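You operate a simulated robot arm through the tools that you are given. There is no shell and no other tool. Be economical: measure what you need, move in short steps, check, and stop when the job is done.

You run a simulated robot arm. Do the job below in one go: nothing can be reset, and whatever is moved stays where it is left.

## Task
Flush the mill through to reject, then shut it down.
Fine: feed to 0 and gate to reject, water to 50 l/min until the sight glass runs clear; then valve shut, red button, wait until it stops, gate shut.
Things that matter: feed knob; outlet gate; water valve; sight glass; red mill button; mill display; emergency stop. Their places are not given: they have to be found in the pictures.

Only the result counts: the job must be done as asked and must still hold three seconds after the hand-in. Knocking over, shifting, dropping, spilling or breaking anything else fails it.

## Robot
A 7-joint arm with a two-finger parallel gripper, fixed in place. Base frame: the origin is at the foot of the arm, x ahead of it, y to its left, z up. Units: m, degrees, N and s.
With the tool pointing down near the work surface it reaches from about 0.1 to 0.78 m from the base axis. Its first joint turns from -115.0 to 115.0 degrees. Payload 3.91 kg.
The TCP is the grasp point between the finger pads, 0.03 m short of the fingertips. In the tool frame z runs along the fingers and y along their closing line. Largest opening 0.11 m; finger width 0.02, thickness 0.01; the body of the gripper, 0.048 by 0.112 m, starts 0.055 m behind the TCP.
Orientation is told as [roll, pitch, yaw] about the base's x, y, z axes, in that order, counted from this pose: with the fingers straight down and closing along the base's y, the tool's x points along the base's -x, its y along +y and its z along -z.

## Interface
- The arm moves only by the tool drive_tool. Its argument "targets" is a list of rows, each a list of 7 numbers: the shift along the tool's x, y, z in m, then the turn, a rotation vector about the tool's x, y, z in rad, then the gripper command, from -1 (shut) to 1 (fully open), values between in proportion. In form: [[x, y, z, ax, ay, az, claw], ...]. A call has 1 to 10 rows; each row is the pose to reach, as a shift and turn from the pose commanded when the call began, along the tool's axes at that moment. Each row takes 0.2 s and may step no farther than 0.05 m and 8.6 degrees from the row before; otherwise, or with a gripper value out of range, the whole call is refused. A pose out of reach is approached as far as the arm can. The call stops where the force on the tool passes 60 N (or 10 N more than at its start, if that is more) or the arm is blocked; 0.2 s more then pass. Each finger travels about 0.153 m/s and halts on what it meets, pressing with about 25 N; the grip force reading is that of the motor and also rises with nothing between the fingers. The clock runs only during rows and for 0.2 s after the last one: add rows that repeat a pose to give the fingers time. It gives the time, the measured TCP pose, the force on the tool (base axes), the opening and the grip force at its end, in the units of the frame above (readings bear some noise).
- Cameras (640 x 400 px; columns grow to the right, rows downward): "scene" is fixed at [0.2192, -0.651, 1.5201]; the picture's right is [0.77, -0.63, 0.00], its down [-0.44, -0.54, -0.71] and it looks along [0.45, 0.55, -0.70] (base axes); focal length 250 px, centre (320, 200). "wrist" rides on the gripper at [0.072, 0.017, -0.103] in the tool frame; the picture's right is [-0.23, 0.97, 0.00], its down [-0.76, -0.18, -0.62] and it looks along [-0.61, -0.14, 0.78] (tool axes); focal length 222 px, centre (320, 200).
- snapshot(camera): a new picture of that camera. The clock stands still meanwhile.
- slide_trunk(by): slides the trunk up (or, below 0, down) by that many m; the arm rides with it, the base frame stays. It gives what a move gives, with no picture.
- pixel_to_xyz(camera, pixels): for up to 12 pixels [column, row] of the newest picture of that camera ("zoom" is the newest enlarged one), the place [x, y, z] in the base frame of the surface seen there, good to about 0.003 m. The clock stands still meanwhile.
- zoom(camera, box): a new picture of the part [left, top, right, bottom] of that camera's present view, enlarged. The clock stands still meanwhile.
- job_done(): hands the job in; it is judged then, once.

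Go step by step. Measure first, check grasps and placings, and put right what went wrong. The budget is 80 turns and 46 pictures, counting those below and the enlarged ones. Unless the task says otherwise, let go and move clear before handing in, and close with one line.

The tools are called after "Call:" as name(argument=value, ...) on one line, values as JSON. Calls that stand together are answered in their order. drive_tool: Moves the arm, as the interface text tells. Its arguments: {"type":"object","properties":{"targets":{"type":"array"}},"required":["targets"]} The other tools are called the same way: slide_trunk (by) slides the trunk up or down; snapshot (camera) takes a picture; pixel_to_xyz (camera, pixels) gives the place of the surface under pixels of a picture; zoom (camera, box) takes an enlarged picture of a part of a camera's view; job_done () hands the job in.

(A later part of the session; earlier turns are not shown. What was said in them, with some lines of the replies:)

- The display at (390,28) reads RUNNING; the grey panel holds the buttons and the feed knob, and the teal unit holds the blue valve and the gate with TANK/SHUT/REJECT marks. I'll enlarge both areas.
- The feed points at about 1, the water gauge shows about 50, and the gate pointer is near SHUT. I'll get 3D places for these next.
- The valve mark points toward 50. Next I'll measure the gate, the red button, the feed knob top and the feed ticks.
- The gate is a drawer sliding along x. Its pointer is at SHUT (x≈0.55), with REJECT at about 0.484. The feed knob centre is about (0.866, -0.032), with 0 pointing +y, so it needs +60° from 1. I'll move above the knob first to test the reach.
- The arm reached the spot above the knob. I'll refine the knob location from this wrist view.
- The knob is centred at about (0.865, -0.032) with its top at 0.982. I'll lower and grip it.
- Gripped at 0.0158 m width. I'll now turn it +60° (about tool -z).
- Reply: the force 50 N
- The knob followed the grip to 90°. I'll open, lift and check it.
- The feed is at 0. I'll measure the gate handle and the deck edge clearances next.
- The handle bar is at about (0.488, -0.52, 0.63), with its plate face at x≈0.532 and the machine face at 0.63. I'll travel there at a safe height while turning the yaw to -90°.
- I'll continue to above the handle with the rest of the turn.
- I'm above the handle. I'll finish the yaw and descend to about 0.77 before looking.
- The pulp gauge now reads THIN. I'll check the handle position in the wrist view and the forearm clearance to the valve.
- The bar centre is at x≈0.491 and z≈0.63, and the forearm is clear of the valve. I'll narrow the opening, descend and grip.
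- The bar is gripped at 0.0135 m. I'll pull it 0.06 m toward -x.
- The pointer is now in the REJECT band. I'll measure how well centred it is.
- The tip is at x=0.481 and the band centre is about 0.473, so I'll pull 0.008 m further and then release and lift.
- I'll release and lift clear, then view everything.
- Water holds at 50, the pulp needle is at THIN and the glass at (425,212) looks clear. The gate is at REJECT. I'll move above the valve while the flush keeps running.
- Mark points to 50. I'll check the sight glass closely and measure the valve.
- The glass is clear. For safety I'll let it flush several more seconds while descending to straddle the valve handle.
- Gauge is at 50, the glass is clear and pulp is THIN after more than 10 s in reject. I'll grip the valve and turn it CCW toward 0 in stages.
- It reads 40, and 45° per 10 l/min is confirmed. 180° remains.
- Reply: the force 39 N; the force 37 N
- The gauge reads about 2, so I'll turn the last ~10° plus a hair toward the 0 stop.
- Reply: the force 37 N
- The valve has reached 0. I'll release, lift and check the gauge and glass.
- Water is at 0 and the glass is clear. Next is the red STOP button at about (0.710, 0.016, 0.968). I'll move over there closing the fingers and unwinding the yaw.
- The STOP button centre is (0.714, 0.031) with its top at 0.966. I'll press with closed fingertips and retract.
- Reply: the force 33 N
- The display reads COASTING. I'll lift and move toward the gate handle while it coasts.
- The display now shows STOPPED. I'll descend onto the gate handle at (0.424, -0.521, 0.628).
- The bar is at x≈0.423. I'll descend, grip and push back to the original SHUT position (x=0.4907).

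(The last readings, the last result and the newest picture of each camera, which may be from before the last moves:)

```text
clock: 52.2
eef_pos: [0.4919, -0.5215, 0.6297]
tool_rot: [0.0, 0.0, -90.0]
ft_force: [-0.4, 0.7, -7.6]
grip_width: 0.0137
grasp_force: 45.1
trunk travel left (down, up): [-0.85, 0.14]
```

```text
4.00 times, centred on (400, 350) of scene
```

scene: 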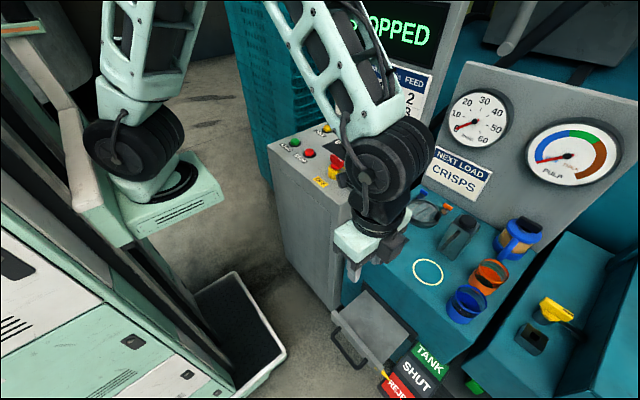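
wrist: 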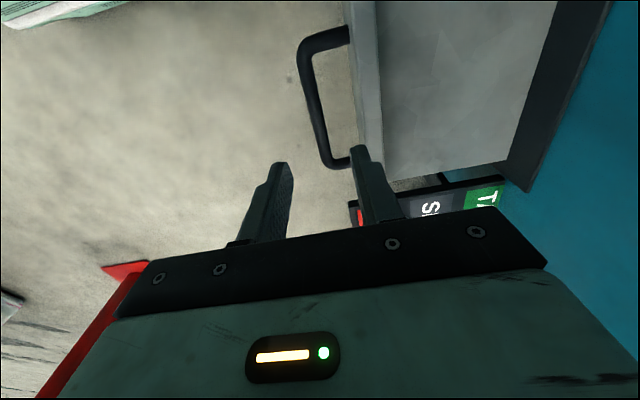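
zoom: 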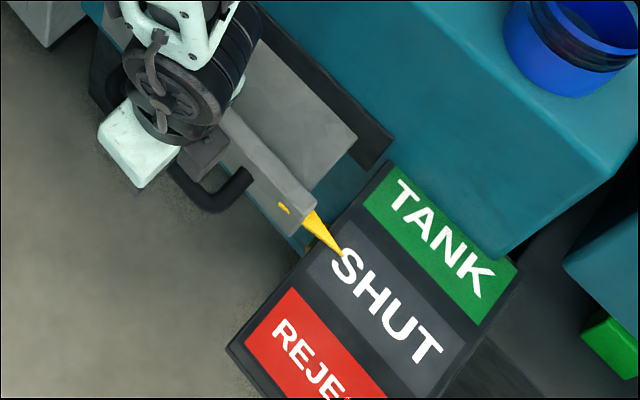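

The pointer is at SHUT as at the start. I'll release, lift clear, and check everything.

Call:
drive_tool(targets=[[0, 0, 0, 0, 0, 0, -0.27], [0, 0, 0, 0, 0, 0, -0.27], [0, 0, -0.04, 0, 0, 0, -0.27], [0, 0, -0.085, 0, 0, 0, -0.27], [0, 0, -0.13, 0, 0, 0, -0.27], [0, 0, -0.175, 0, 0, 0, -0.27], [0, -0.03, -0.21, 0, 0, 0, -0.27], [0, -0.06, -0.245, 0, 0, 0, -0.27], [0, -0.09, -0.28, 0, 0, 0, -0.27], [0, -0.12, -0.315, 0, 0, 0, -0.27]])

Call:
snapshot(camera="scene")

Call:
zoom(camera="scene", box=[320, 260, 480, 400])

Call:
zoom(camera="scene", box=[330, 90, 522, 250])

```text
clock: 54.4
eef_pos: [0.3719, -0.5218, 0.9474]
tool_rot: [0.0, 0.0, -89.9]
ft_force: [1.1, 0.2, -0.6]
grip_width: 0.0402
grasp_force: 0.0
trunk travel left (down, up): [-0.85, 0.14]
```

```text
11 pictures are left
```

scene: 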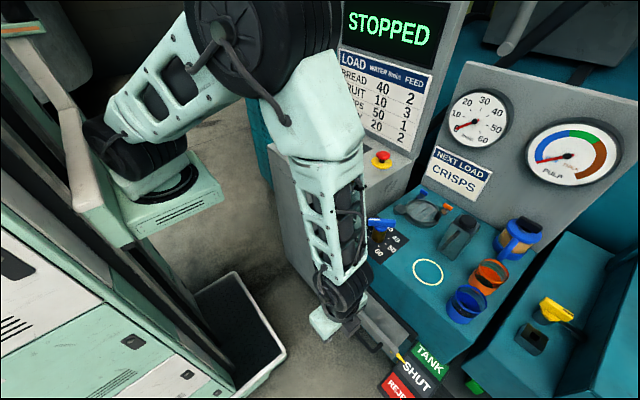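

```text
2.86 times, centred on (400, 330) of scene
```

zoom: 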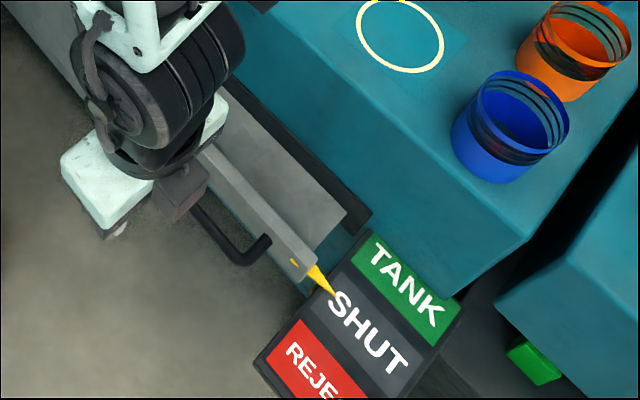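

```text
2.50 times, centred on (426, 170) of scene
```

zoom: 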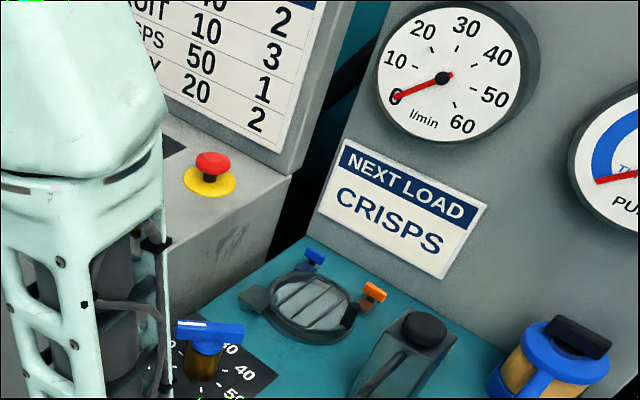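

The display reads STOPPED, water is at 0, feed is at 0, the glass is clear and the gate pointer is at SHUT. The arm is clear, so I'm handing in.

Call:
job_done()

```text
The job is handed in.
```

The mill was flushed to reject at 50 l/min until the sight glass was clear, then stopped. The feed and water are at 0, the gate is shut, and I handed the job in.
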